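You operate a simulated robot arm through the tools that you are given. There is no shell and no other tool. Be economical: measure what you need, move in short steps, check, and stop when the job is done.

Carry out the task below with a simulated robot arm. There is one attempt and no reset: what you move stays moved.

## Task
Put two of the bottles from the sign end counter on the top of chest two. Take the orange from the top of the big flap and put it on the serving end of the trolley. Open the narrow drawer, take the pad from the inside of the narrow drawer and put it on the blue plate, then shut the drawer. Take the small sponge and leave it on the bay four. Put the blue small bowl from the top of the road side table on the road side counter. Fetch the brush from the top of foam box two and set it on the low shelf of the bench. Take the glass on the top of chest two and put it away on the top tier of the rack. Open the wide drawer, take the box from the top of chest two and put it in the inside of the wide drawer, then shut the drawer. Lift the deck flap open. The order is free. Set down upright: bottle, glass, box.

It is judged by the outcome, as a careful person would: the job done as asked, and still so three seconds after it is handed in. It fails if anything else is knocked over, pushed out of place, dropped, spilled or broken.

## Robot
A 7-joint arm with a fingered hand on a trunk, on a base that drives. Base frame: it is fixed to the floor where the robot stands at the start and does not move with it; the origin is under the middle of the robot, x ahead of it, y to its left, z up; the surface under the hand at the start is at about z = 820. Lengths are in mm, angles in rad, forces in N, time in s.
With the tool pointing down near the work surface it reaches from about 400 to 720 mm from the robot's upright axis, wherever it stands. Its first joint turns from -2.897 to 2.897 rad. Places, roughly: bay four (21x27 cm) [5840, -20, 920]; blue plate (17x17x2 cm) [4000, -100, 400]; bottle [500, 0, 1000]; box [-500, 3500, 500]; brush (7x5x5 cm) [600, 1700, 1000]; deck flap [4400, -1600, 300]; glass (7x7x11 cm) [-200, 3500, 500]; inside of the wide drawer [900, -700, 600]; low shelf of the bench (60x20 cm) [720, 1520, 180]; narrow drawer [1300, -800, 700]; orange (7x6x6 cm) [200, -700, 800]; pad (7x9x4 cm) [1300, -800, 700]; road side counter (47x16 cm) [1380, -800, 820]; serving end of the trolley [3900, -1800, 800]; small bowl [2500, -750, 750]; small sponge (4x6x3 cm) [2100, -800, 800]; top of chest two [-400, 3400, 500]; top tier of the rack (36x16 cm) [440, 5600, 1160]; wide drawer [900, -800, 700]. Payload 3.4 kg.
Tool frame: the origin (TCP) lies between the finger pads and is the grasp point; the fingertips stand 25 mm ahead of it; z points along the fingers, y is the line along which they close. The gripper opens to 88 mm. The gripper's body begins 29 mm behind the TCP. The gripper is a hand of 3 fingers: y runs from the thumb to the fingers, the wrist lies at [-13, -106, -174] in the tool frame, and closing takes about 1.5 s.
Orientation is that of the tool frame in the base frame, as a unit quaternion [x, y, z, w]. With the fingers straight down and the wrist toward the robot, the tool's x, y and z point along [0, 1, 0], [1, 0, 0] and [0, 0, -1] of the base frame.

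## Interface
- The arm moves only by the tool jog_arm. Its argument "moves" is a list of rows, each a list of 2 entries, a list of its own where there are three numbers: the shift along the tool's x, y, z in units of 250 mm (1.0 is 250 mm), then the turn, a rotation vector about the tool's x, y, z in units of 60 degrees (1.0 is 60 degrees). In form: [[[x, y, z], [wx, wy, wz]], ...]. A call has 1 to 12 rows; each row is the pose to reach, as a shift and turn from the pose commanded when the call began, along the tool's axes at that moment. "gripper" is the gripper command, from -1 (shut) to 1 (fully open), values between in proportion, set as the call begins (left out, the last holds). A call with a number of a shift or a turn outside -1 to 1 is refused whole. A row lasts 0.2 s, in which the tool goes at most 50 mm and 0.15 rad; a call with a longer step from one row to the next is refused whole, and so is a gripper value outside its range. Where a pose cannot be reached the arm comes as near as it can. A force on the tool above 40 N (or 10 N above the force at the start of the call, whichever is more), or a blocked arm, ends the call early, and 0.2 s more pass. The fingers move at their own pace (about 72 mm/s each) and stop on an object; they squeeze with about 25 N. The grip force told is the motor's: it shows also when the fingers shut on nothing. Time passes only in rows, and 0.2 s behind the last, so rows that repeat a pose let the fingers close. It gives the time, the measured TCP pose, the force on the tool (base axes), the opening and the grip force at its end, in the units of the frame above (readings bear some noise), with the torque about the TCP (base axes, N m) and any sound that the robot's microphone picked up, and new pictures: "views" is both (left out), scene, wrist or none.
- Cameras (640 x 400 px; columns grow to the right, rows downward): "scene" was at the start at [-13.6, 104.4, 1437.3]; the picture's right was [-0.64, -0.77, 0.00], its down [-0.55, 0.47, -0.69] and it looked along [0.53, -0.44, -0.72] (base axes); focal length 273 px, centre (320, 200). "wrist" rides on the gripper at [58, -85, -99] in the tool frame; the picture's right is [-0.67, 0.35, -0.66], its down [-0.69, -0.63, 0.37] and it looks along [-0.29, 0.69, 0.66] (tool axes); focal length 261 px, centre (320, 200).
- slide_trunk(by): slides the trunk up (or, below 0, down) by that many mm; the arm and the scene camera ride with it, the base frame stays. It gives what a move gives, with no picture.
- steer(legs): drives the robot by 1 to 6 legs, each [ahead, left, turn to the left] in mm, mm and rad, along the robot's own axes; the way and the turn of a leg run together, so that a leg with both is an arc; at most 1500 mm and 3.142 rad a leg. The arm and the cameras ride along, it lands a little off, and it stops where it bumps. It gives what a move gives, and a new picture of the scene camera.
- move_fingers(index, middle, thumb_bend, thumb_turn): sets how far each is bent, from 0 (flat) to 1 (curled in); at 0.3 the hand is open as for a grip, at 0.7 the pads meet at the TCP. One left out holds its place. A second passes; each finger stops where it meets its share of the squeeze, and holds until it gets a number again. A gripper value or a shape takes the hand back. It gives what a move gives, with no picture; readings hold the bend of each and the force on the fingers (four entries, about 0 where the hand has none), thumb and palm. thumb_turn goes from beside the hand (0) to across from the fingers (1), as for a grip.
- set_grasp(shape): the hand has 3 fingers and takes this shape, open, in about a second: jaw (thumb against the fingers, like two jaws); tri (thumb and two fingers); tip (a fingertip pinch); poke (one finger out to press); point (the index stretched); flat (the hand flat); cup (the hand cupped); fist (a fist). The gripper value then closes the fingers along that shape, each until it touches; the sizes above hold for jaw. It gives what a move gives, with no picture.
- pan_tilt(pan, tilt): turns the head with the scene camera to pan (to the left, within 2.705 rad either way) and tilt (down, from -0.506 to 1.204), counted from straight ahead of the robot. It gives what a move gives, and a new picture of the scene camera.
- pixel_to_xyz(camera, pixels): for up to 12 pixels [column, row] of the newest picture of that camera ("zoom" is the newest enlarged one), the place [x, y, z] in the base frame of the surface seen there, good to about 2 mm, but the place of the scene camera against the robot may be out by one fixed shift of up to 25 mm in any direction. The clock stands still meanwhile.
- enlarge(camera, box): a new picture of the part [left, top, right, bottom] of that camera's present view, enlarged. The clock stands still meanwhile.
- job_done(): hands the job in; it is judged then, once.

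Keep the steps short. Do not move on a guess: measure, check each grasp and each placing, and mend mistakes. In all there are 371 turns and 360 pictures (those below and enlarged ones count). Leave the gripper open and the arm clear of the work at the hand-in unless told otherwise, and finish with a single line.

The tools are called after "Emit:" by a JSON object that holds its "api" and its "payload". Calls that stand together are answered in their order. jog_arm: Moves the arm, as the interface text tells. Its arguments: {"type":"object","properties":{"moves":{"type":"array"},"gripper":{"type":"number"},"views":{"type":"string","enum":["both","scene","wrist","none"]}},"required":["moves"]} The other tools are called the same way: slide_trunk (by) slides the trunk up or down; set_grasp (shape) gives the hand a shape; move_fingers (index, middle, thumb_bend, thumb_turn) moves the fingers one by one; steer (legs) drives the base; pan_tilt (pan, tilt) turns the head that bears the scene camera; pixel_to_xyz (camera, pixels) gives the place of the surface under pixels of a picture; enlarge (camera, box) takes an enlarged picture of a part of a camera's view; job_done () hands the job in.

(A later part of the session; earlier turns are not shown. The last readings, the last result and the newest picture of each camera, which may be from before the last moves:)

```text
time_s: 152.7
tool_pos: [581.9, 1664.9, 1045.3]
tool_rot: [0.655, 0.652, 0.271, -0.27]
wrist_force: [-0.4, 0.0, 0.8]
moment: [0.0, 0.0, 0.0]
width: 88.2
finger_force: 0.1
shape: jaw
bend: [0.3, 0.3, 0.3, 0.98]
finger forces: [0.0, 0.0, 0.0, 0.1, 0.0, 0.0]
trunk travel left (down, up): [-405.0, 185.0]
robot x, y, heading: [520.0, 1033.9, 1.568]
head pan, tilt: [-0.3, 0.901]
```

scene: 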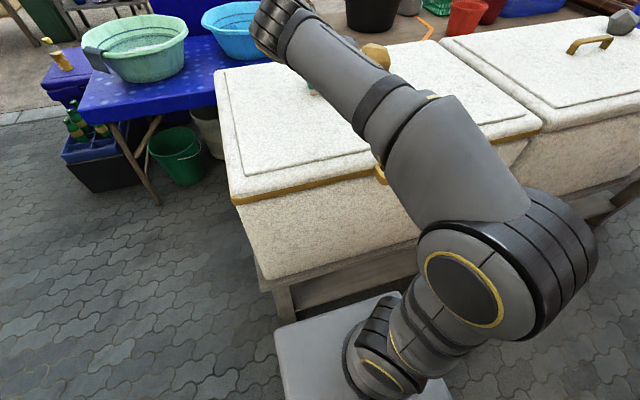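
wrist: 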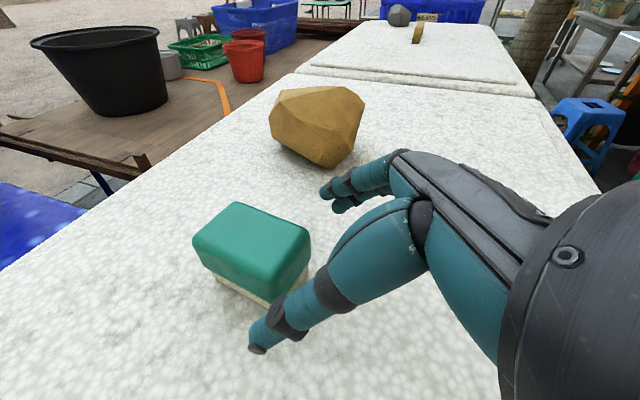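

Aligned: thumb on the near-left side, fingers beyond. I go in the last 42 mm and close.

Emit:
{"api": "jog_arm", "payload": {"moves": [[[0, 0, 0.08], [0, 0, 0]], [[0, 0, 0.14], [0, 0, 0]], [[0, 0, 0.165], [0, 0, 0]]], "views": "wrist"}}

Emit:
{"api": "jog_arm", "payload": {"moves": [[[0, 0, 0], [0, 0, 0]], [[0, 0, 0], [0, 0, 0]], [[0, 0, 0], [0, 0, 0]], [[0, 0, 0], [0, 0, 0]], [[0, 0, 0], [0, 0, 0]], [[0, 0, 0], [0, 0, 0]], [[0, 0, 0], [0, 0, 0]]], "gripper": -1, "views": "wrist"}}

```text
time_s: 153.5
tool_pos: [580.9, 1693.8, 1016.1]
tool_rot: [0.655, 0.652, 0.271, -0.27]
wrist_force: [0.8, 0.5, 0.7]
moment: [0.01, -0.01, 0.0]
width: 88.0
finger_force: 0.1
shape: jaw
bend: [0.3, 0.3, 0.3, 0.98]
finger forces: [0.0, 0.0, 0.0, 0.0, 0.1, 0.1]
trunk travel left (down, up): [-405.0, 185.0]
robot x, y, heading: [519.4, 1034.3, 1.566]
head pan, tilt: [-0.3, 0.901]
```

wrist: 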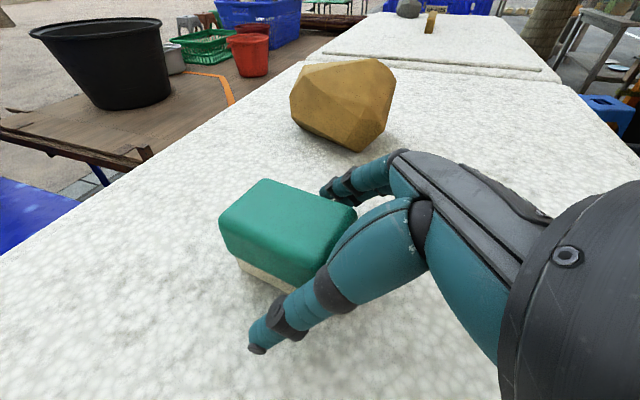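

```text
time_s: 155.1
tool_pos: [580.7, 1694.2, 1017.3]
tool_rot: [0.655, 0.652, 0.27, -0.269]
wrist_force: [-0.4, 0.2, 0.3]
moment: [-0.03, 0.0, 0.01]
width: 40.3
finger_force: 25.1
shape: jaw
bend: [0.74, 0.47, 0.71, 1.0]
finger forces: [14.3, 8.3, 0.1, 0.0, 22.5, 0.0]
trunk travel left (down, up): [-405.0, 185.0]
robot x, y, heading: [522.7, 1035.2, 1.567]
head pan, tilt: [-0.3, 0.901]
```

wrist: 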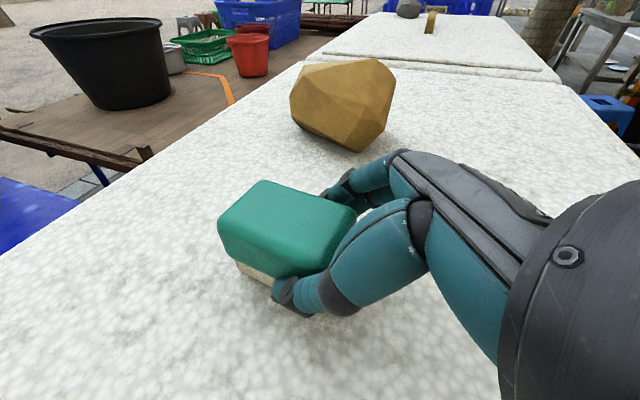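

Gripped (40 mm, 25 N). I lift 60 mm straight up.

Emit:
{"api": "jog_arm", "payload": {"moves": [[[0.05, 0, -0.05], [0, 0, 0]], [[0.11, 0, -0.11], [0, 0, 0]], [[0.17, 0, -0.17], [0, 0, 0]]], "views": "both"}}

```text
time_s: 155.9
tool_pos: [580.7, 1695.1, 1076.8]
tool_rot: [0.655, 0.652, 0.27, -0.27]
wrist_force: [-0.3, 0.0, -0.4]
moment: [0.02, -0.01, -0.01]
width: 40.3
finger_force: 25.3
shape: jaw
bend: [0.74, 0.47, 0.71, 1.0]
finger forces: [14.3, 8.4, 0.0, 0.1, 22.7, 0.0]
trunk travel left (down, up): [-405.0, 185.0]
robot x, y, heading: [519.6, 1035.2, 1.567]
head pan, tilt: [-0.3, 0.901]
```

scene: 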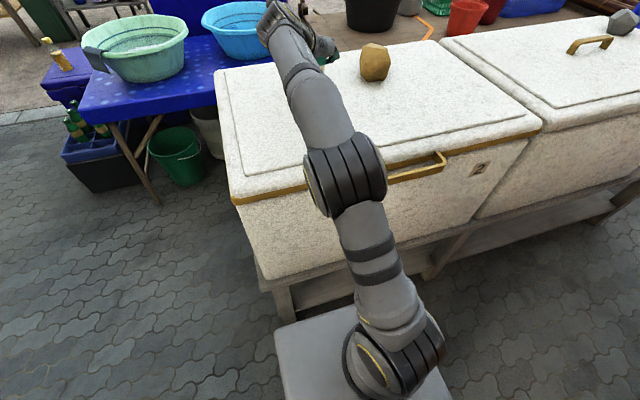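
wrist: 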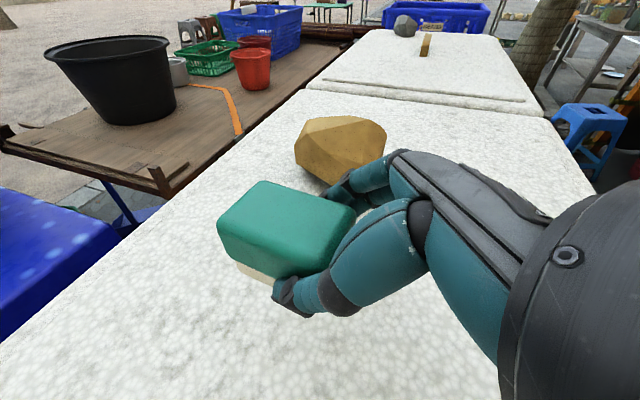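

Emit:
{"api": "jog_arm", "payload": {"moves": [[[-0.1, 0, -0.1], [0, 0, 0]], [[-0.2, 0, -0.2], [0, 0, 0]], [[-0.3, 0, -0.3], [0, 0, 0]], [[-0.36, 0, -0.36], [0, 0, 0]]], "views": "none"}}

Emit:
{"api": "steer", "payload": {"legs": [[-280, 0, 0]]}}

Emit:
{"api": "pan_tilt", "payload": {"pan": -0.4, "tilt": 0.9}}

```text
time_s: 156.9
tool_pos: [581.0, 1566.4, 1077.2]
tool_rot: [0.655, 0.652, 0.27, -0.27]
wrist_force: [0.8, 0.0, -1.1]
moment: [-0.05, 0.0, 0.01]
width: 40.4
finger_force: 25.0
shape: jaw
bend: [0.74, 0.47, 0.71, 1.0]
finger forces: [14.2, 8.4, 0.0, 0.0, 22.6, 0.0]
trunk travel left (down, up): [-405.0, 185.0]
robot x, y, heading: [519.2, 1034.4, 1.566]
head pan, tilt: [-0.3, 0.901]
```

```text
time_s: 158.8
tool_pos: [579.4, 1286.6, 1078.0]
tool_rot: [0.654, 0.653, 0.271, -0.269]
wrist_force: [-0.5, 0.1, -1.5]
moment: [-0.03, -0.01, 0.02]
width: 40.3
finger_force: 25.0
shape: jaw
bend: [0.74, 0.47, 0.71, 1.0]
finger forces: [14.2, 8.4, 0.0, 0.1, 22.6, 0.1]
trunk travel left (down, up): [-405.0, 185.0]
robot x, y, heading: [522.1, 752.9, 1.569]
head pan, tilt: [-0.3, 0.901]
```

scene: 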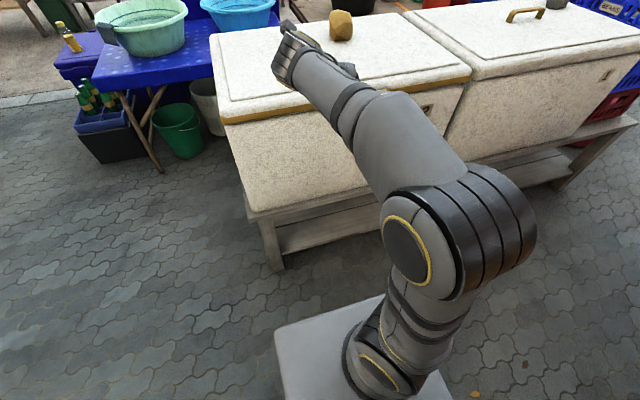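

```text
time_s: 159.5
tool_pos: [579.9, 1286.0, 1077.1]
tool_rot: [0.654, 0.653, 0.27, -0.27]
wrist_force: [-0.4, -0.3, -0.2]
moment: [0.01, -0.02, 0.0]
width: 40.4
finger_force: 25.3
shape: jaw
bend: [0.74, 0.47, 0.71, 1.0]
finger forces: [14.1, 8.4, 0.0, 0.1, 22.7, 0.0]
trunk travel left (down, up): [-405.0, 185.0]
robot x, y, heading: [521.1, 751.1, 1.57]
head pan, tilt: [-0.4, 0.901]
```

scene: 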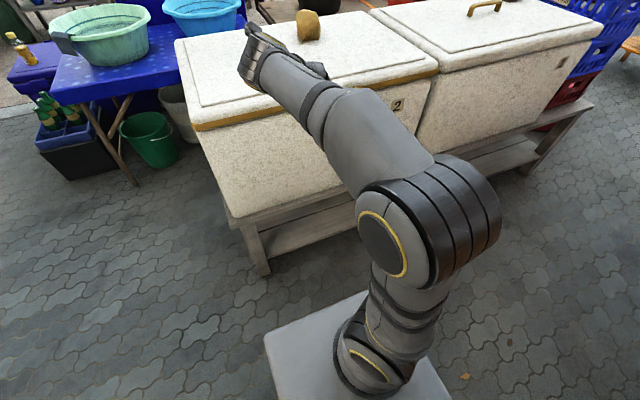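

Emit:
{"api": "pixel_to_xyz", "payload": {"camera": "scene", "pixels": [[290, 225], [300, 240], [285, 250], [330, 238], [262, 265], [250, 240], [300, 210], [470, 160], [500, 160], [300, 218], [440, 385]]}}

Emit:
{"api": "enlarge", "payload": {"camera": "scene", "box": [220, 170, 380, 290]}}

Emit:
{"api": "slide_trunk", "payload": {"by": -400}}

```text
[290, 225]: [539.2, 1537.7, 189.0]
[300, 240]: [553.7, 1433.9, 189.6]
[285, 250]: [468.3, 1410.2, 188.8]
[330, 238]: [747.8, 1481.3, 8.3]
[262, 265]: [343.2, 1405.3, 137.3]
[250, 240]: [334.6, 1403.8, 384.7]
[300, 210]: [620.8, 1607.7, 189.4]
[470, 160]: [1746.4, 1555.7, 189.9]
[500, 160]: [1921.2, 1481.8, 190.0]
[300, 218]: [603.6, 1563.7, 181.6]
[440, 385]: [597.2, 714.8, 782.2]
```

```text
3.33 times, centred on (300, 230) of scene
```

zoom: 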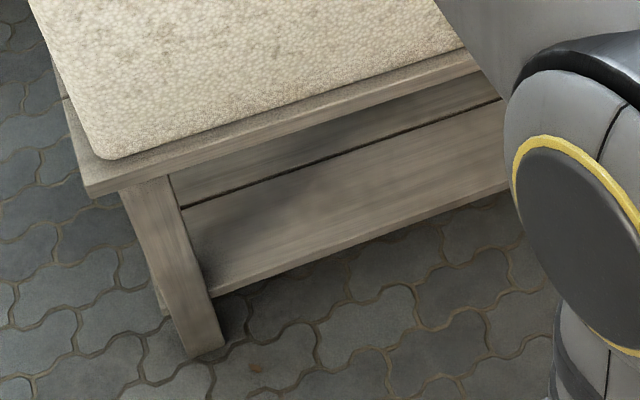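

```text
time_s: 163.3
tool_pos: [578.4, 1285.9, 678.7]
tool_rot: [0.655, 0.652, 0.27, -0.27]
wrist_force: [-0.2, 0.8, -0.8]
moment: [-0.01, 0.01, -0.01]
width: 40.3
finger_force: 25.3
shape: jaw
bend: [0.74, 0.47, 0.71, 1.0]
finger forces: [14.2, 8.3, 0.0, 0.0, 22.6, 0.0]
trunk travel left (down, up): [-5.0, 585.0]
robot x, y, heading: [517.4, 753.5, 1.572]
head pan, tilt: [-0.4, 0.901]
```

Emit:
{"api": "pixel_to_xyz", "payload": {"camera": "zoom", "pixels": [[300, 110], [300, 125], [300, 132], [110, 190], [220, 160], [300, 150], [250, 190], [250, 180], [250, 270], [350, 235]]}}

Emit:
{"api": "jog_arm", "payload": {"moves": [[[0, 0, 0], [0, 0, 0]]]}}

```text
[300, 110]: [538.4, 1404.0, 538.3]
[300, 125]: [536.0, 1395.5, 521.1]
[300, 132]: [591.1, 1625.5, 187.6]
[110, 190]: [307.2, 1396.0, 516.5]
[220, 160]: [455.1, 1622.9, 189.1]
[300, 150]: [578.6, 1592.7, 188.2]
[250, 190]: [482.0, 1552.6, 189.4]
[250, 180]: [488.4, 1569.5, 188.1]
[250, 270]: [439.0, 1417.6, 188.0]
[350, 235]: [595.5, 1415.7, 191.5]
```

```text
time_s: 163.7
tool_pos: [578.9, 1287.0, 677.7]
tool_rot: [0.654, 0.653, 0.27, -0.269]
wrist_force: [-0.1, 0.5, -0.1]
moment: [-0.04, 0.01, -0.03]
width: 40.2
finger_force: 25.4
shape: jaw
bend: [0.74, 0.47, 0.71, 1.0]
finger forces: [14.2, 8.4, 0.0, 0.1, 22.5, 0.0]
trunk travel left (down, up): [-5.0, 585.0]
robot x, y, heading: [522.8, 752.6, 1.568]
head pan, tilt: [-0.4, 0.901]
```

scene: 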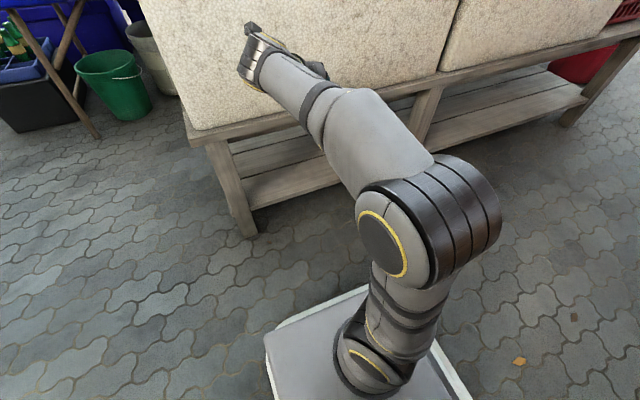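
wrist: 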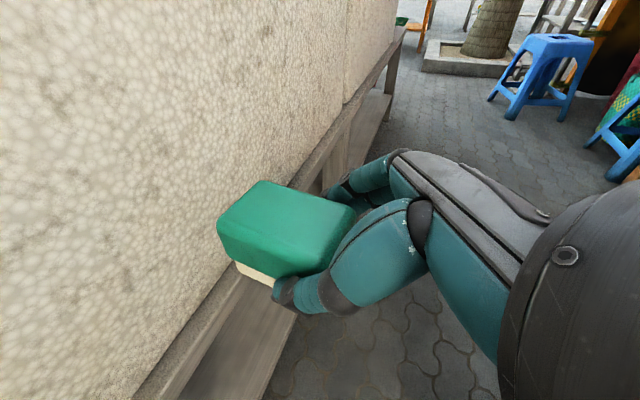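

The overhang's underside is at ≈510, so there's ample room over the shelf (z 180, y 1412–1620). I lower the brush in front of the bench.

Emit:
{"api": "jog_arm", "payload": {"moves": [[[-0.13, 0, 0.13], [0, 0, 0]], [[-0.26, 0, 0.26], [0, 0, 0]], [[-0.39, 0, 0.39], [0, 0, 0]], [[-0.52, 0, 0.52], [0, 0, 0]], [[-0.65, 0, 0.65], [0, 0, 0]], [[-0.78, 0, 0.78], [0, 0, 0]]], "views": "scene"}}

Emit:
{"api": "jog_arm", "payload": {"moves": [[[-0.13, 0, 0.13], [0, 0, 0]], [[-0.26, 0, 0.26], [0, 0, 0]], [[-0.36, 0, 0.36], [0, 0, 0]]], "views": "both"}}

```text
time_s: 165.1
tool_pos: [580.4, 1286.1, 402.9]
tool_rot: [0.654, 0.652, 0.271, -0.272]
wrist_force: [0.4, 0.2, 0.5]
moment: [-0.01, 0.01, 0.03]
width: 40.3
finger_force: 25.4
shape: jaw
bend: [0.74, 0.47, 0.71, 1.0]
finger forces: [14.3, 8.7, 0.1, 0.0, 23.0, 0.0]
out of reach, approached as far as the arm can: row 5
trunk travel left (down, up): [-5.0, 585.0]
robot x, y, heading: [520.1, 753.9, 1.568]
head pan, tilt: [-0.4, 0.901]
```

scene: 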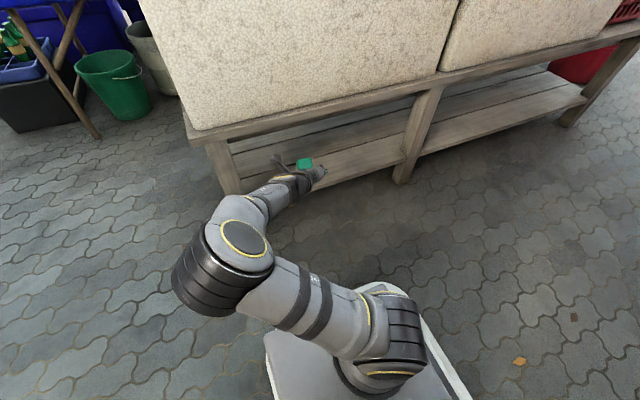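

```text
time_s: 165.9
tool_pos: [579.4, 1286.1, 274.7]
tool_rot: [0.654, 0.654, 0.27, -0.27]
wrist_force: [0.0, -0.3, -0.9]
moment: [-0.04, -0.02, 0.0]
width: 40.3
finger_force: 25.0
shape: jaw
bend: [0.74, 0.47, 0.71, 1.0]
finger forces: [14.2, 8.7, 0.0, 0.0, 22.8, 0.1]
trunk travel left (down, up): [-5.0, 585.0]
robot x, y, heading: [523.2, 752.4, 1.572]
head pan, tilt: [-0.4, 0.901]
```

scene: 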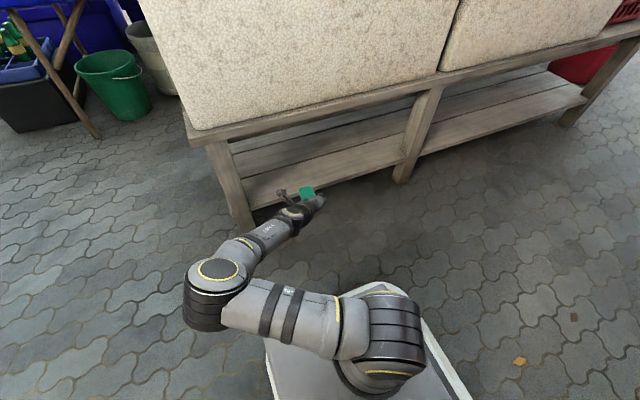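
wrist: 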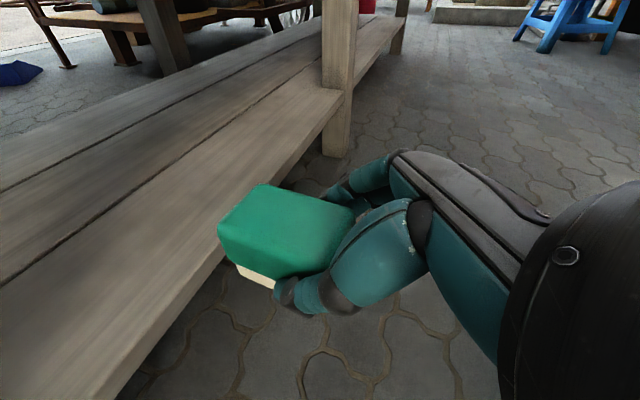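

Emit:
{"api": "pixel_to_xyz", "payload": {"camera": "scene", "pixels": [[280, 345], [345, 290], [363, 285], [440, 350]]}}

Emit:
{"api": "pixel_to_xyz", "payload": {"camera": "wrist", "pixels": [[200, 235], [100, 300], [215, 255], [150, 365], [300, 120]]}}

```text
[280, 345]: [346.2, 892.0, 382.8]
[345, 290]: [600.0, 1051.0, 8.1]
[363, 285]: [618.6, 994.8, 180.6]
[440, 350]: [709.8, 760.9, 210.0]
```

```text
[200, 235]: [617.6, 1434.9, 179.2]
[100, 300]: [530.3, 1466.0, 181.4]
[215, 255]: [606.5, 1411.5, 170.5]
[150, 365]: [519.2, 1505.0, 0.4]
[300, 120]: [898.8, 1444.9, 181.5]
```

Base front is 242 mm ahead of its axis, so driving 190 mm ahead is safe. The brush clears the shelf edge by ~58 mm.

Emit:
{"api": "steer", "payload": {"legs": [[190, 0, 0]]}}

Emit:
{"api": "jog_arm", "payload": {"moves": [[[-0.06, 0, 0.06], [0, 0, 0]], [[-0.12, 0, 0.12], [0, 0, 0]], [[-0.15, 0, 0.15], [0, 0, 0]]], "views": "wrist"}}

```text
time_s: 167.5
tool_pos: [580.9, 1477.8, 275.7]
tool_rot: [0.655, 0.652, 0.271, -0.27]
wrist_force: [0.3, 0.3, -0.5]
moment: [0.01, -0.01, -0.01]
width: 40.1
finger_force: 25.2
shape: jaw
bend: [0.74, 0.47, 0.71, 1.0]
finger forces: [14.3, 8.7, 0.0, 0.0, 22.9, 0.1]
trunk travel left (down, up): [-5.0, 585.0]
robot x, y, heading: [522.7, 943.4, 1.567]
head pan, tilt: [-0.4, 0.901]
```

scene: 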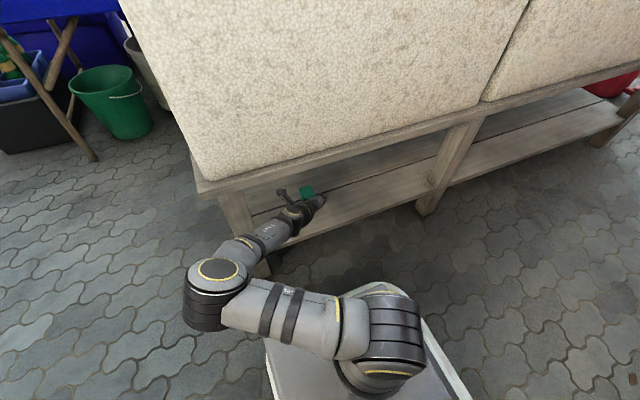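

```text
time_s: 168.3
tool_pos: [581.4, 1476.6, 221.5]
tool_rot: [0.655, 0.652, 0.271, -0.269]
wrist_force: [0.3, -0.5, -0.9]
moment: [-0.02, -0.01, 0.02]
width: 40.1
finger_force: 24.9
shape: jaw
bend: [0.74, 0.47, 0.71, 1.0]
finger forces: [14.1, 8.6, 0.0, 0.0, 22.9, 0.1]
trunk travel left (down, up): [-5.0, 585.0]
robot x, y, heading: [523.7, 945.0, 1.565]
head pan, tilt: [-0.4, 0.901]
```

wrist: 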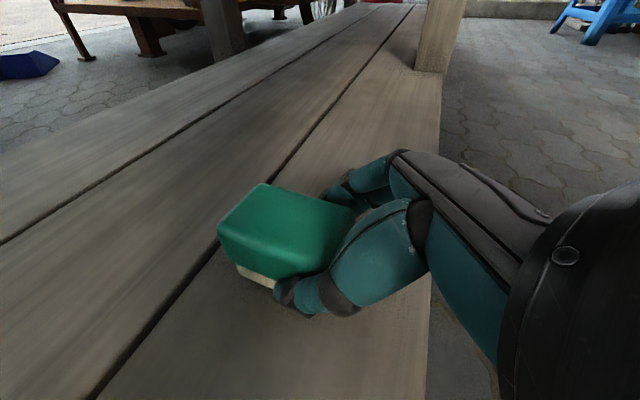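

Brush is over the front plank. I lower the last ~6 mm, open and retreat up-back along the fingers.

Emit:
{"api": "jog_arm", "payload": {"moves": [[[-0.008, 0, 0.008], [0, 0, 0]], [[-0.014, 0, 0.014], [0, 0, 0]], [[-0.018, 0, 0.018], [0, 0, 0]]], "views": "none"}}

Emit:
{"api": "jog_arm", "payload": {"moves": [[[0, 0, 0], [0, 0, 0]], [[0, 0, 0], [0, 0, 0]], [[0, 0, 0], [0, 0, 0]], [[0, 0, 0], [0, 0, 0]], [[0, 0, -0.08], [0, 0, 0]], [[0, 0, -0.24], [0, 0, 0]], [[0, 0, -0.4], [0, 0, 0]]], "gripper": 1, "views": "wrist"}}

```text
time_s: 169.1
tool_pos: [579.9, 1476.4, 216.0]
tool_rot: [0.655, 0.652, 0.271, -0.27]
wrist_force: [-0.7, -0.8, 2.4]
moment: [0.03, 0.03, 0.0]
width: 39.9
finger_force: 24.8
shape: jaw
bend: [0.74, 0.47, 0.71, 1.0]
finger forces: [14.6, 8.3, 0.1, 0.1, 22.9, 0.0]
trunk travel left (down, up): [-5.0, 585.0]
robot x, y, heading: [519.9, 947.8, 1.57]
head pan, tilt: [-0.4, 0.901]
```

```text
time_s: 170.7
tool_pos: [580.6, 1405.9, 287.2]
tool_rot: [0.654, 0.653, 0.271, -0.271]
wrist_force: [-0.3, 1.0, 0.4]
moment: [0.0, -0.02, -0.02]
width: 87.6
finger_force: 0.1
shape: jaw
bend: [0.3, 0.3, 0.3, 0.98]
finger forces: [0.0, 0.1, 0.0, 0.0, 0.0, 0.1]
trunk travel left (down, up): [-5.0, 585.0]
robot x, y, heading: [516.7, 945.7, 1.57]
head pan, tilt: [-0.4, 0.901]
```

wrist: 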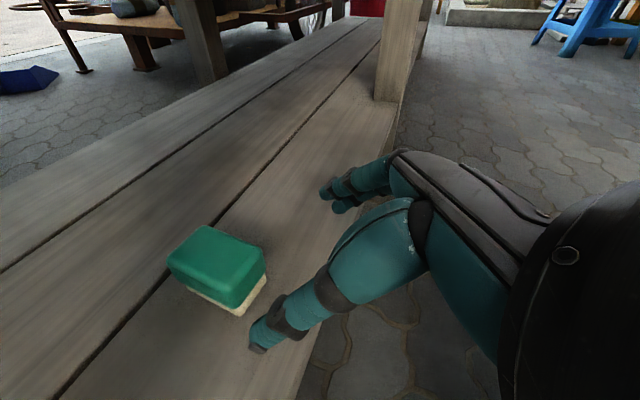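

Brush rests on the low shelf. I back out, raise up, and put the hand back to the plain down pose.

Emit:
{"api": "steer", "payload": {"legs": [[-220, 0, 0]]}}

Emit:
{"api": "slide_trunk", "payload": {"by": 400}}

Emit:
{"api": "jog_arm", "payload": {"moves": [[[0.13, 0, -0.13], [0, 0, 0]], [[0.26, 0, -0.26], [0, 0, 0]], [[0.39, 0, -0.39], [0, 0, 0]], [[0.52, 0, -0.52], [0, 0, 0]], [[0.65, 0, -0.65], [0, 0, 0]], [[0.78, 0, -0.78], [0, 0, 0]]], "views": "none"}}

Emit:
{"api": "jog_arm", "payload": {"moves": [[[0, 0, 0], [0, -0.136, 0]], [[0, 0, 0], [0, -0.272, 0]], [[0, 0, 0], [0, -0.408, 0]], [[0, 0, 0], [0, -0.544, 0]], [[0, 0, 0], [0, -0.68, 0]], [[0, 0, 0], [0, -0.75, 0]]], "views": "none"}}

Emit:
{"api": "jog_arm", "payload": {"moves": [[[0, 0, 0], [0, 0, -0.136]], [[0, 0, 0], [0, 0, -0.272]], [[0, 0, 0], [0, 0, -0.408]], [[0, 0, 0], [0, 0, -0.544]], [[0, 0, 0], [0, 0, -0.68]], [[0, 0, 0], [0, 0, -0.816]], [[0, 0, 0], [0, 0, -0.952]]], "views": "none"}}

```text
time_s: 172.4
tool_pos: [578.4, 1185.3, 287.4]
tool_rot: [0.654, 0.653, 0.271, -0.269]
wrist_force: [0.6, -0.8, 0.3]
moment: [-0.01, 0.01, -0.01]
width: 87.5
finger_force: 0.0
shape: jaw
bend: [0.3, 0.3, 0.3, 0.98]
finger forces: [0.1, 0.1, 0.0, 0.0, 0.0, 0.0]
trunk travel left (down, up): [-5.0, 585.0]
robot x, y, heading: [522.2, 725.5, 1.568]
head pan, tilt: [-0.4, 0.901]
```

scene: 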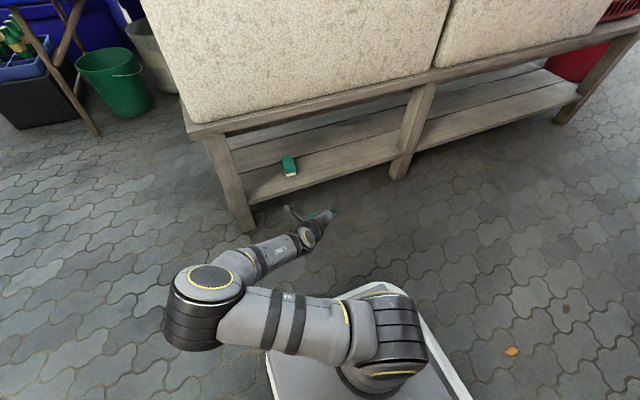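

```text
time_s: 176.2
tool_pos: [577.9, 1184.8, 686.3]
tool_rot: [0.654, 0.653, 0.27, -0.27]
wrist_force: [0.0, 0.1, 0.6]
moment: [0.01, -0.01, 0.01]
width: 87.7
finger_force: 0.1
shape: jaw
bend: [0.3, 0.3, 0.3, 0.98]
finger forces: [0.1, 0.0, 0.1, 0.0, 0.0, 0.0]
trunk travel left (down, up): [-405.0, 185.0]
robot x, y, heading: [522.9, 720.7, 1.571]
head pan, tilt: [-0.4, 0.901]
```

```text
time_s: 177.6
tool_pos: [579.4, 1185.0, 964.0]
tool_rot: [0.654, 0.653, 0.271, -0.27]
wrist_force: [0.5, 0.3, 0.1]
moment: [0.01, -0.01, 0.0]
width: 87.5
finger_force: 0.1
shape: jaw
bend: [0.3, 0.3, 0.3, 0.98]
finger forces: [0.1, 0.0, 0.1, 0.0, 0.0, 0.1]
trunk travel left (down, up): [-405.0, 185.0]
robot x, y, heading: [518.8, 720.6, 1.566]
head pan, tilt: [-0.4, 0.901]
```

```text
time_s: 179.0
tool_pos: [579.2, 1184.2, 963.1]
tool_rot: [0.708, 0.706, 0.0, 0.002]
wrist_force: [0.3, -0.6, -0.7]
moment: [-0.02, 0.0, 0.0]
width: 87.6
finger_force: 0.0
shape: jaw
bend: [0.3, 0.3, 0.3, 0.98]
finger forces: [0.0, 0.0, 0.1, 0.1, 0.1, 0.0]
trunk travel left (down, up): [-405.0, 185.0]
robot x, y, heading: [517.1, 719.7, 1.571]
head pan, tilt: [-0.4, 0.901]
```

```text
time_s: 180.6
tool_pos: [578.1, 1185.0, 963.0]
tool_rot: [0.283, 0.959, 0.001, 0.0]
wrist_force: [0.2, 0.5, 0.2]
moment: [-0.01, 0.0, -0.01]
width: 87.6
finger_force: 0.0
shape: jaw
bend: [0.3, 0.3, 0.3, 0.98]
finger forces: [0.1, 0.1, 0.0, 0.1, 0.1, 0.1]
trunk travel left (down, up): [-405.0, 185.0]
robot x, y, heading: [519.6, 723.9, 1.569]
head pan, tilt: [-0.4, 0.901]
```

Emit:
{"api": "jog_arm", "payload": {"moves": [[[0, 0, 0], [0, 0, -0.136]], [[0, 0, 0], [0, 0, -0.272]], [[0, 0, 0], [0, 0, -0.408]], [[0, 0, 0], [0, 0, -0.547]]], "views": "none"}}

Emit:
{"api": "steer", "payload": {"legs": [[0, 1000, 0], [-1450, 0, 0], [-750, 0, 0]]}}

Emit:
{"api": "pan_tilt", "payload": {"pan": -0.8, "tilt": 0.6}}

```text
time_s: 181.6
tool_pos: [579.5, 1185.5, 962.9]
tool_rot: [0.001, 1.0, 0.0, -0.001]
wrist_force: [0.8, 0.3, -0.2]
moment: [-0.02, 0.03, -0.04]
width: 87.5
finger_force: 0.1
shape: jaw
bend: [0.3, 0.3, 0.3, 0.98]
finger forces: [0.0, 0.0, 0.1, 0.0, 0.0, 0.1]
trunk travel left (down, up): [-405.0, 185.0]
robot x, y, heading: [519.2, 727.8, 1.568]
head pan, tilt: [-0.4, 0.901]
```

```text
time_s: 197.3
tool_pos: [-449.2, -1014.9, 962.4]
tool_rot: [0.013, 1.0, -0.001, 0.0]
wrist_force: [0.1, -0.1, 0.4]
moment: [-0.01, 0.0, -0.03]
width: 87.6
finger_force: 0.1
shape: jaw
bend: [0.3, 0.3, 0.3, 0.98]
finger forces: [0.0, 0.0, 0.0, 0.0, 0.0, 0.1]
trunk travel left (down, up): [-405.0, 185.0]
robot x, y, heading: [-513.9, -1475.9, 1.55]
head pan, tilt: [-0.4, 0.901]
```

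scene: 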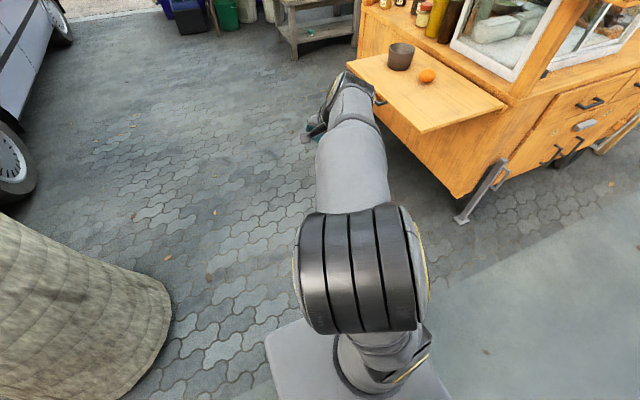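

```text
time_s: 198.1
tool_pos: [-449.5, -1014.0, 963.2]
tool_rot: [0.013, 1.0, 0.0, -0.001]
wrist_force: [0.7, -0.8, -0.1]
moment: [-0.02, 0.05, -0.01]
width: 87.5
finger_force: 0.1
shape: jaw
bend: [0.3, 0.3, 0.3, 0.98]
finger forces: [0.1, 0.0, 0.0, 0.0, 0.0, 0.0]
trunk travel left (down, up): [-405.0, 185.0]
robot x, y, heading: [-516.9, -1475.1, 1.548]
head pan, tilt: [-0.799, 0.6]
```

scene: 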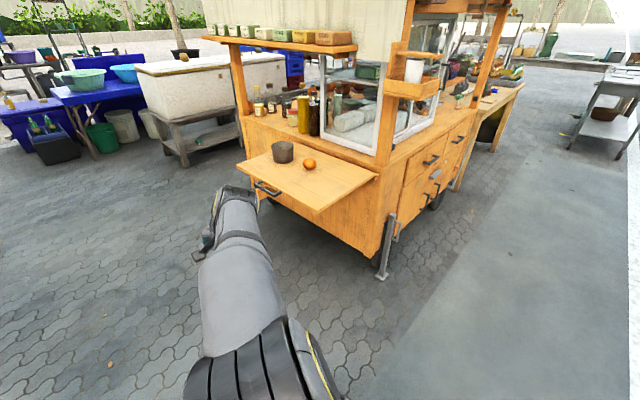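

Emit:
{"api": "pixel_to_xyz", "payload": {"camera": "scene", "pixels": [[309, 164], [240, 170], [318, 210], [375, 178], [383, 275], [430, 160], [436, 175], [458, 140], [455, 170], [490, 115], [450, 190], [395, 150]]}}

Emit:
{"api": "enlarge", "payload": {"camera": "scene", "box": [360, 60, 560, 220]}}

```text
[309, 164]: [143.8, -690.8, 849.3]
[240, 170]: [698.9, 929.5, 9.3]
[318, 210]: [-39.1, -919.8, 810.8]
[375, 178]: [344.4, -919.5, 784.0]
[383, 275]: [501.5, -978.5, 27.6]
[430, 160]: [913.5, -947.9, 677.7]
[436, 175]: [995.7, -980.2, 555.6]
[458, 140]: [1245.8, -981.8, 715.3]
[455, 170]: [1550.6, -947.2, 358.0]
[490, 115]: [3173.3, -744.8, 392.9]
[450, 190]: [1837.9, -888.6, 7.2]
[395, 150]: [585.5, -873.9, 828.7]
```

```text
2.50 times, centred on (460, 140) of scene
```

zoom: 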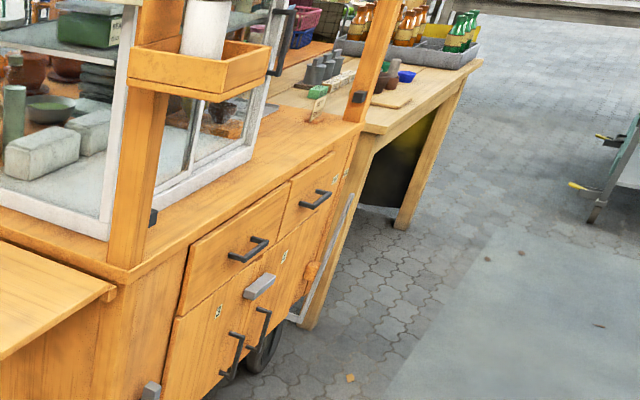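

Wide drawer handle is near (913,−948,670); narrow drawer to its right. I drive along the road side to stand before the wide drawer.

Emit:
{"api": "steer", "payload": {"legs": [[0, -1370, 0.02]]}}

Emit:
{"api": "pan_tilt", "payload": {"pan": 0.1, "tilt": 0.85}}

```text
time_s: 205.1
tool_pos: [918.8, -1022.1, 962.8]
tool_rot: [-0.004, 1.0, -0.001, 0.0]
wrist_force: [1.0, -0.3, -0.2]
moment: [-0.03, -0.01, 0.0]
width: 87.4
finger_force: 0.0
shape: jaw
bend: [0.3, 0.3, 0.3, 0.98]
finger forces: [0.0, 0.0, 0.1, 0.0, 0.1, 0.0]
trunk travel left (down, up): [-405.0, 185.0]
robot x, y, heading: [867.5, -1483.1, 1.579]
head pan, tilt: [-0.799, 0.6]
```

scene: 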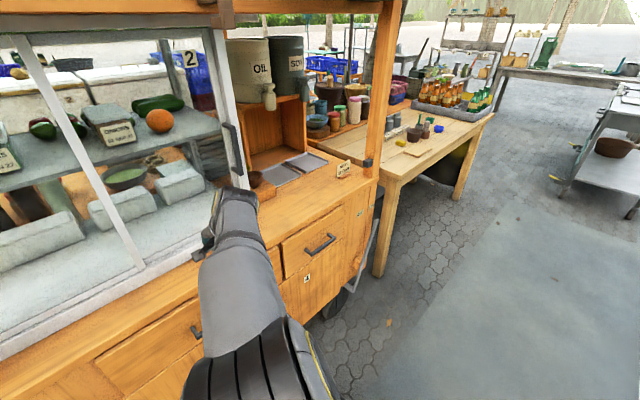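

```text
time_s: 206.2
tool_pos: [919.2, -1022.3, 963.3]
tool_rot: [-0.004, 1.0, 0.0, 0.0]
wrist_force: [0.6, -0.2, 0.2]
moment: [0.02, -0.02, 0.02]
width: 87.7
finger_force: 0.1
shape: jaw
bend: [0.3, 0.3, 0.3, 0.98]
finger forces: [0.0, 0.0, 0.0, 0.1, 0.0, 0.0]
trunk travel left (down, up): [-405.0, 185.0]
robot x, y, heading: [864.4, -1481.4, 1.58]
head pan, tilt: [0.099, 0.85]
```

scene: 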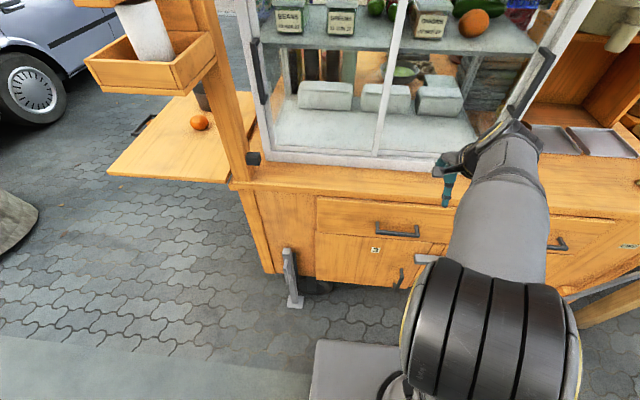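

Emit:
{"api": "enlarge", "payload": {"camera": "scene", "box": [300, 170, 460, 270]}}

Emit:
{"api": "pixel_to_xyz", "payload": {"camera": "scene", "pixels": [[378, 231], [397, 234], [417, 235], [397, 228], [340, 215], [340, 240], [397, 215], [430, 260], [350, 195], [350, 185], [397, 196], [400, 280]]}}

```text
4.00 times, centred on (380, 220) of scene
```

zoom: 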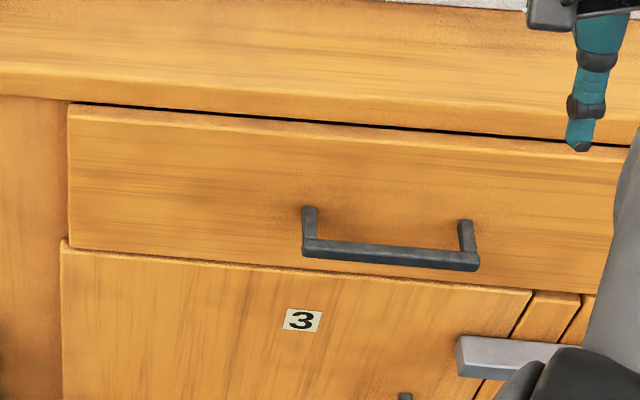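

```text
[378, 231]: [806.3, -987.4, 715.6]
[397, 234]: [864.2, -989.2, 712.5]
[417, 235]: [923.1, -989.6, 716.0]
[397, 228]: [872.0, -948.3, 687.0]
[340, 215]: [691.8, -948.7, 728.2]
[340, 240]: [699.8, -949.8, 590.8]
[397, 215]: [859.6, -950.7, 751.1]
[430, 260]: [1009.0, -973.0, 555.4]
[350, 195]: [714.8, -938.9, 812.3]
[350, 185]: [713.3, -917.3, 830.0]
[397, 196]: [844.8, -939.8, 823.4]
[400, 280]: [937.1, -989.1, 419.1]
```

Handle bar about x 866, y −985, z 705, standing ~40 mm off the drawer face. I turn the hand to point horizontally at the drawer (−90° about tool x), pulling back 60 mm.

Emit:
{"api": "jog_arm", "payload": {"moves": [[[0, -0.12, 0], [-0.136, 0, 0]], [[0, -0.24, 0], [-0.272, 0, 0]], [[0, -0.24, 0], [-0.408, 0, 0]], [[0, -0.24, 0], [-0.544, 0, 0]], [[0, -0.24, 0], [-0.68, 0, 0]], [[0, -0.24, 0], [-0.816, 0, 0]], [[0, -0.24, 0], [-0.952, 0, 0]]], "views": "none"}}

Emit:
{"api": "jog_arm", "payload": {"moves": [[[0, 0, 0], [-0.136, 0, 0]], [[0, 0, 0], [-0.272, 0, 0]], [[0, 0, 0], [-0.408, 0, 0]], [[0, 0, 0], [-0.548, 0, 0]]]}}

```text
time_s: 207.8
tool_pos: [959.1, -1019.8, 983.5]
tool_rot: [-0.003, 0.878, 0.479, -0.002]
wrist_force: [0.4, 0.0, -0.7]
moment: [0.03, 0.02, 0.0]
width: 87.8
finger_force: 0.1
shape: jaw
bend: [0.3, 0.3, 0.3, 0.98]
finger forces: [0.0, 0.0, 0.1, 0.1, 0.0, 0.1]
out of reach, approached as far as the arm can: row 4, 5, 6, 7
trunk travel left (down, up): [-405.0, 185.0]
robot x, y, heading: [868.2, -1483.2, 1.58]
head pan, tilt: [0.099, 0.85]
```

```text
time_s: 208.8
tool_pos: [974.2, -1047.8, 1018.5]
tool_rot: [-0.004, 0.708, 0.707, -0.005]
wrist_force: [0.1, 0.1, -0.2]
moment: [0.0, 0.01, 0.02]
width: 87.9
finger_force: 0.0
shape: jaw
bend: [0.3, 0.3, 0.3, 0.98]
finger forces: [0.0, 0.1, 0.0, 0.0, 0.0, 0.0]
out of reach, approached as far as the arm can: row 1, 3, 4
trunk travel left (down, up): [-405.0, 185.0]
robot x, y, heading: [865.3, -1483.7, 1.585]
head pan, tilt: [0.099, 0.85]
```

scene: 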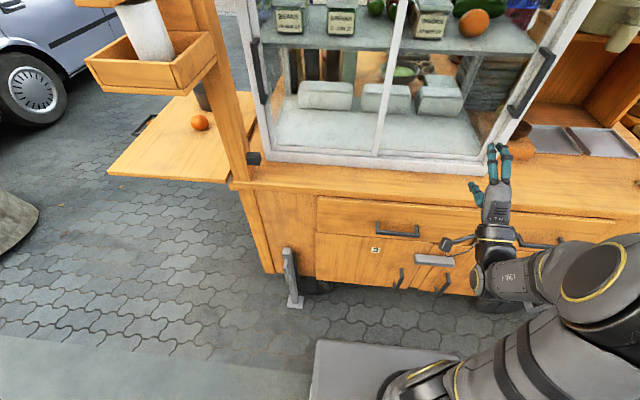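
wrist: 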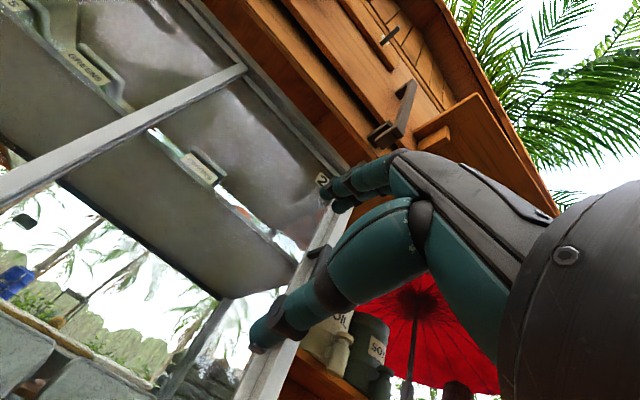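

The hand points level at the cart. I lower the trunk 310 mm to the handle's height.

Emit:
{"api": "slide_trunk", "payload": {"by": -310}}

Emit:
{"api": "jog_arm", "payload": {"moves": [[[0.1, 0, 0], [0, 0, 0]], [[0.25, 0, 0], [0, 0, 0]], [[0.4, 0, 0], [0, 0, 0]]], "views": "scene"}}

```text
time_s: 211.9
tool_pos: [974.0, -1045.2, 706.9]
tool_rot: [-0.003, 0.709, 0.705, -0.005]
wrist_force: [0.9, -0.5, 0.1]
moment: [-0.01, -0.01, 0.03]
width: 88.0
finger_force: 0.1
shape: jaw
bend: [0.3, 0.3, 0.3, 0.98]
finger forces: [0.0, 0.0, 0.0, 0.0, 0.1, 0.0]
trunk travel left (down, up): [-95.0, 495.0]
robot x, y, heading: [865.0, -1484.9, 1.581]
head pan, tilt: [0.099, 0.85]
```

```text
time_s: 212.7
tool_pos: [914.8, -1026.3, 734.8]
tool_rot: [-0.011, 0.71, 0.704, -0.01]
wrist_force: [-1.0, 0.3, 0.2]
moment: [0.02, 0.0, 0.01]
width: 88.0
finger_force: 0.0
shape: jaw
bend: [0.3, 0.3, 0.3, 0.98]
finger forces: [0.1, 0.0, 0.0, 0.0, 0.0, 0.0]
out of reach, approached as far as the arm can: row 1, 2, 3
trunk travel left (down, up): [-95.0, 495.0]
robot x, y, heading: [866.4, -1480.6, 1.578]
head pan, tilt: [0.099, 0.85]
```

scene: 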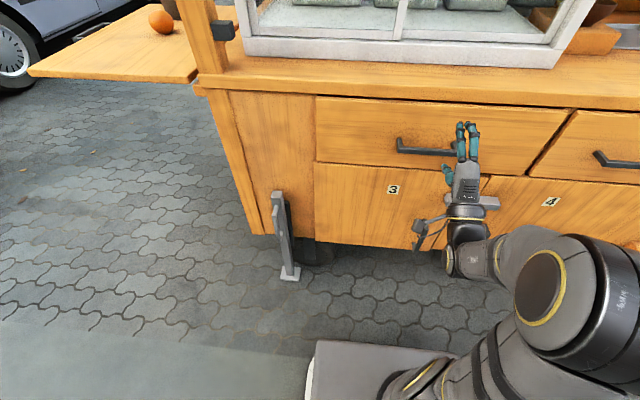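

The arm is cramped; I back the base 230 mm so it can reach out more.

Emit:
{"api": "steer", "payload": {"legs": [[-230, 0, 0]]}}

Emit:
{"api": "jog_arm", "payload": {"moves": [[[0, 0, 0.16], [0, 0, 0]], [[0, 0, 0.32], [0, 0, 0]], [[0, 0, 0.48], [0, 0, 0]], [[0, 0, 0.6], [0, 0, 0]]], "views": "scene"}}

```text
time_s: 214.4
tool_pos: [916.8, -1255.2, 734.6]
tool_rot: [-0.013, 0.709, 0.705, -0.011]
wrist_force: [0.0, 0.5, 0.3]
moment: [0.02, -0.01, 0.0]
width: 87.9
finger_force: 0.0
shape: jaw
bend: [0.3, 0.3, 0.3, 0.98]
finger forces: [0.0, 0.0, 0.1, 0.0, 0.0, 0.1]
trunk travel left (down, up): [-95.0, 495.0]
robot x, y, heading: [869.1, -1711.5, 1.576]
head pan, tilt: [0.099, 0.85]
```

scene: 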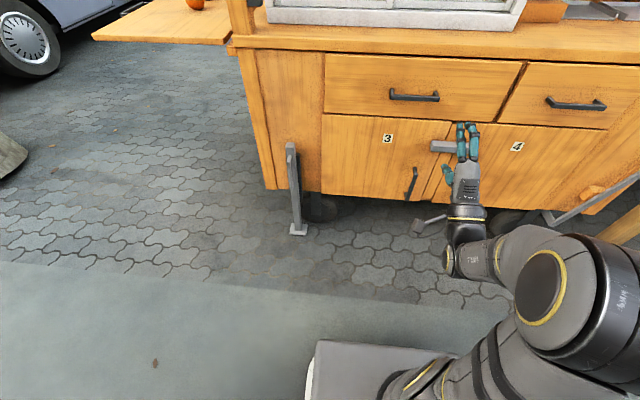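

```text
time_s: 215.4
tool_pos: [918.7, -1234.1, 743.9]
tool_rot: [-0.013, 0.71, 0.704, -0.012]
wrist_force: [-0.1, 0.2, -0.4]
moment: [0.01, 0.01, 0.01]
width: 87.8
finger_force: 0.1
shape: jaw
bend: [0.3, 0.3, 0.3, 0.98]
finger forces: [0.0, 0.1, 0.1, 0.0, 0.0, 0.0]
out of reach, approached as far as the arm can: row 1, 2, 3, 4
trunk travel left (down, up): [-95.0, 495.0]
robot x, y, heading: [865.7, -1714.0, 1.582]
head pan, tilt: [0.099, 0.85]
```

scene: 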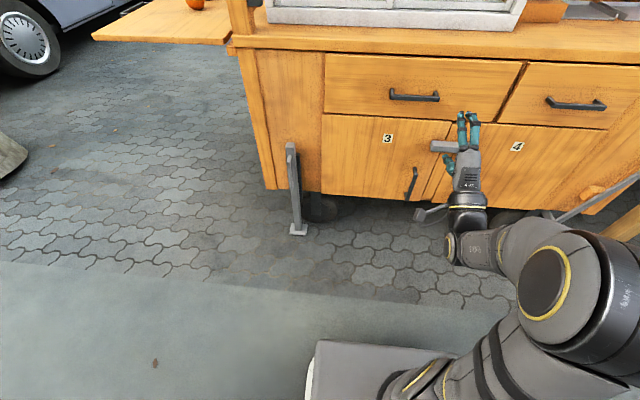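

This level pose is at a joint limit. A 40° forward-down pose suits better: fingers over and behind the bar, thumb in front. I rotate back 50°.

Emit:
{"api": "jog_arm", "payload": {"moves": [[[0, 0, -0.1], [0.136, 0, 0]], [[0, 0, -0.2], [0.272, 0, 0]], [[0, 0, -0.3], [0.408, 0, 0]], [[0, 0, -0.4], [0.544, 0, 0]], [[0, 0, -0.4], [0.68, 0, 0]], [[0, 0, -0.4], [0.83, 0, 0]]], "views": "scene"}}

```text
refused: row 6 steps farther than a row can; nothing moved
```

Emit:
{"api": "jog_arm", "payload": {"moves": [[[0, 0, -0.1], [0.136, 0, 0]], [[0, 0, -0.2], [0.272, 0, 0]], [[0, 0, -0.3], [0.408, 0, 0]], [[0, 0, -0.4], [0.544, 0, 0]], [[0, 0, -0.4], [0.68, 0, 0]], [[0, 0, -0.4], [0.81, 0, 0]]], "views": "scene"}}

```text
time_s: 216.8
tool_pos: [924.9, -1333.9, 743.4]
tool_rot: [-0.014, 0.937, 0.348, -0.004]
wrist_force: [0.1, -0.1, -0.4]
moment: [0.01, -0.03, 0.01]
width: 87.9
finger_force: 0.1
shape: jaw
bend: [0.3, 0.3, 0.3, 0.98]
finger forces: [0.0, 0.0, 0.0, 0.0, 0.0, 0.0]
out of reach, approached as far as the arm can: row 1, 2, 3, 4, 5
trunk travel left (down, up): [-95.0, 495.0]
robot x, y, heading: [866.4, -1713.3, 1.578]
head pan, tilt: [0.099, 0.85]
```

scene: 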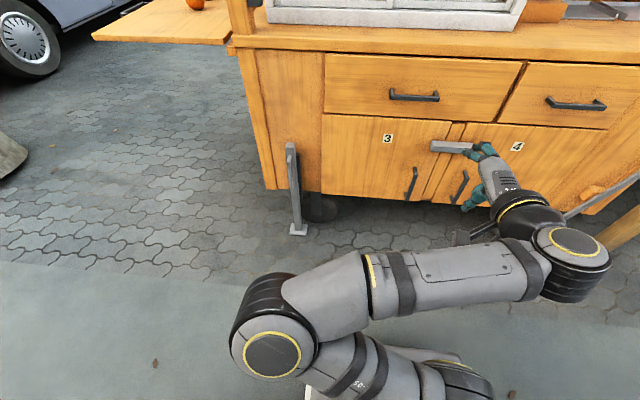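

Now 41° tilt, elbow free. I measure the handle bar and fingers in this view.

Emit:
{"api": "enlarge", "payload": {"camera": "scene", "box": [360, 60, 540, 220]}}

Emit:
{"api": "pixel_to_xyz", "payload": {"camera": "scene", "pixels": [[393, 97], [413, 98], [435, 99], [413, 90], [390, 92], [437, 94], [350, 80], [480, 80], [500, 180], [550, 104], [577, 107], [603, 106]]}}

```text
2.50 times, centred on (450, 140) of scene
```

zoom: 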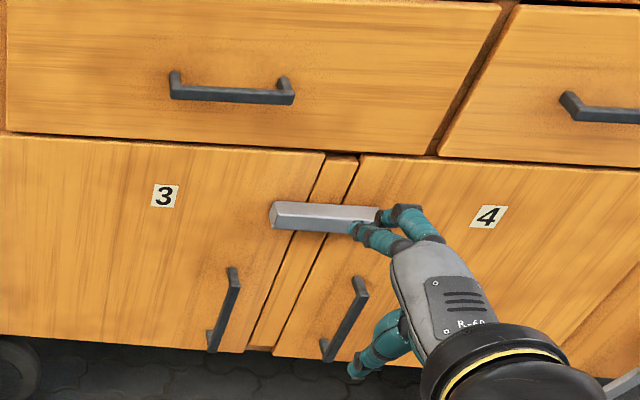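

```text
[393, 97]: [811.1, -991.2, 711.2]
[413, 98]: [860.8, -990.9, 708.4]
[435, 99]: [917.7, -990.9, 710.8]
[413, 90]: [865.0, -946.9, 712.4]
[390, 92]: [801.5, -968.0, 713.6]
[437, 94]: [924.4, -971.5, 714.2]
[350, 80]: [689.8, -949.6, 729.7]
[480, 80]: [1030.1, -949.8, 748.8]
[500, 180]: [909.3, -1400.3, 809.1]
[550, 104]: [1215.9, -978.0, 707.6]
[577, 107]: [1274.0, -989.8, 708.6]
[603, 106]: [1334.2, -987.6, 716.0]
```

I reduce the tilt to 20° (rotate +21°) and extend toward the pre-grasp, in stages.

Emit:
{"api": "jog_arm", "payload": {"moves": [[[0, 0, 0], [0.12, 0, 0]], [[0, 0, 0], [0.24, 0, 0]], [[0, 0, 0], [0.35, 0, 0]], [[0, 0, 0], [0.35, 0, 0]]], "gripper": -0.23, "views": "none"}}

```text
time_s: 217.8
tool_pos: [923.2, -1333.4, 742.7]
tool_rot: [-0.016, 0.985, 0.173, -0.002]
wrist_force: [0.1, 1.0, 0.1]
moment: [0.02, -0.02, 0.01]
width: 34.2
finger_force: 0.1
shape: jaw
bend: [0.74, 0.49, 0.72, 1.0]
finger forces: [0.0, 0.0, 0.1, 0.0, 0.0, 0.0]
trunk travel left (down, up): [-95.0, 495.0]
robot x, y, heading: [867.0, -1712.2, 1.579]
head pan, tilt: [0.099, 0.85]
```

Emit:
{"api": "enlarge", "payload": {"camera": "wrist", "box": [200, 100, 480, 380]}}

```text
1.43 times, centred on (340, 240) of wrist
```

zoom: 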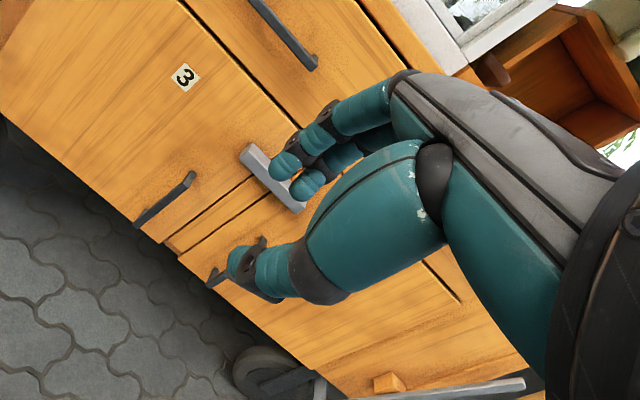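

Emit:
{"api": "pixel_to_xyz", "payload": {"camera": "zoom", "pixels": [[310, 60], [296, 45], [275, 20], [262, 5], [285, 25], [265, 60], [230, 30], [315, 68]]}}

Emit:
{"api": "jog_arm", "payload": {"moves": [[[0, 0, 0], [0, 0, 0]]], "views": "wrist"}}

```text
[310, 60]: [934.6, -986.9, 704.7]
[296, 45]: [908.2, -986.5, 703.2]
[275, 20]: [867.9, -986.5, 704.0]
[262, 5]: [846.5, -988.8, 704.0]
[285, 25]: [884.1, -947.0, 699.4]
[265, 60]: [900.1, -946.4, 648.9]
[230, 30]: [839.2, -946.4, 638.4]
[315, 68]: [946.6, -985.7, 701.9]
```

```text
time_s: 218.2
tool_pos: [923.7, -1333.9, 743.2]
tool_rot: [-0.015, 0.985, 0.173, -0.002]
wrist_force: [0.2, -0.5, 0.9]
moment: [0.0, 0.03, 0.02]
width: 34.6
finger_force: 0.0
shape: jaw
bend: [0.74, 0.49, 0.72, 1.0]
finger forces: [0.1, 0.1, 0.1, 0.0, 0.0, 0.0]
trunk travel left (down, up): [-95.0, 495.0]
robot x, y, heading: [866.5, -1713.2, 1.581]
head pan, tilt: [0.099, 0.85]
```

wrist: 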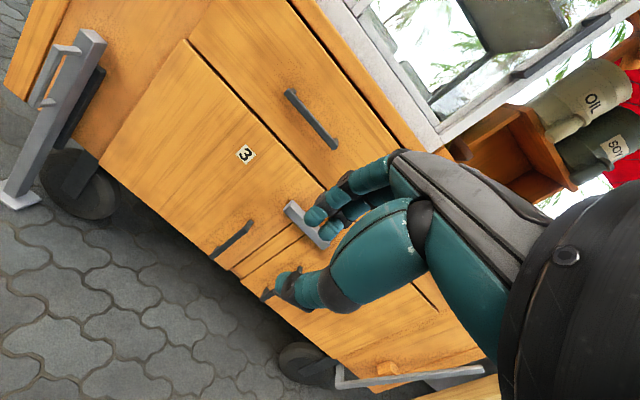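

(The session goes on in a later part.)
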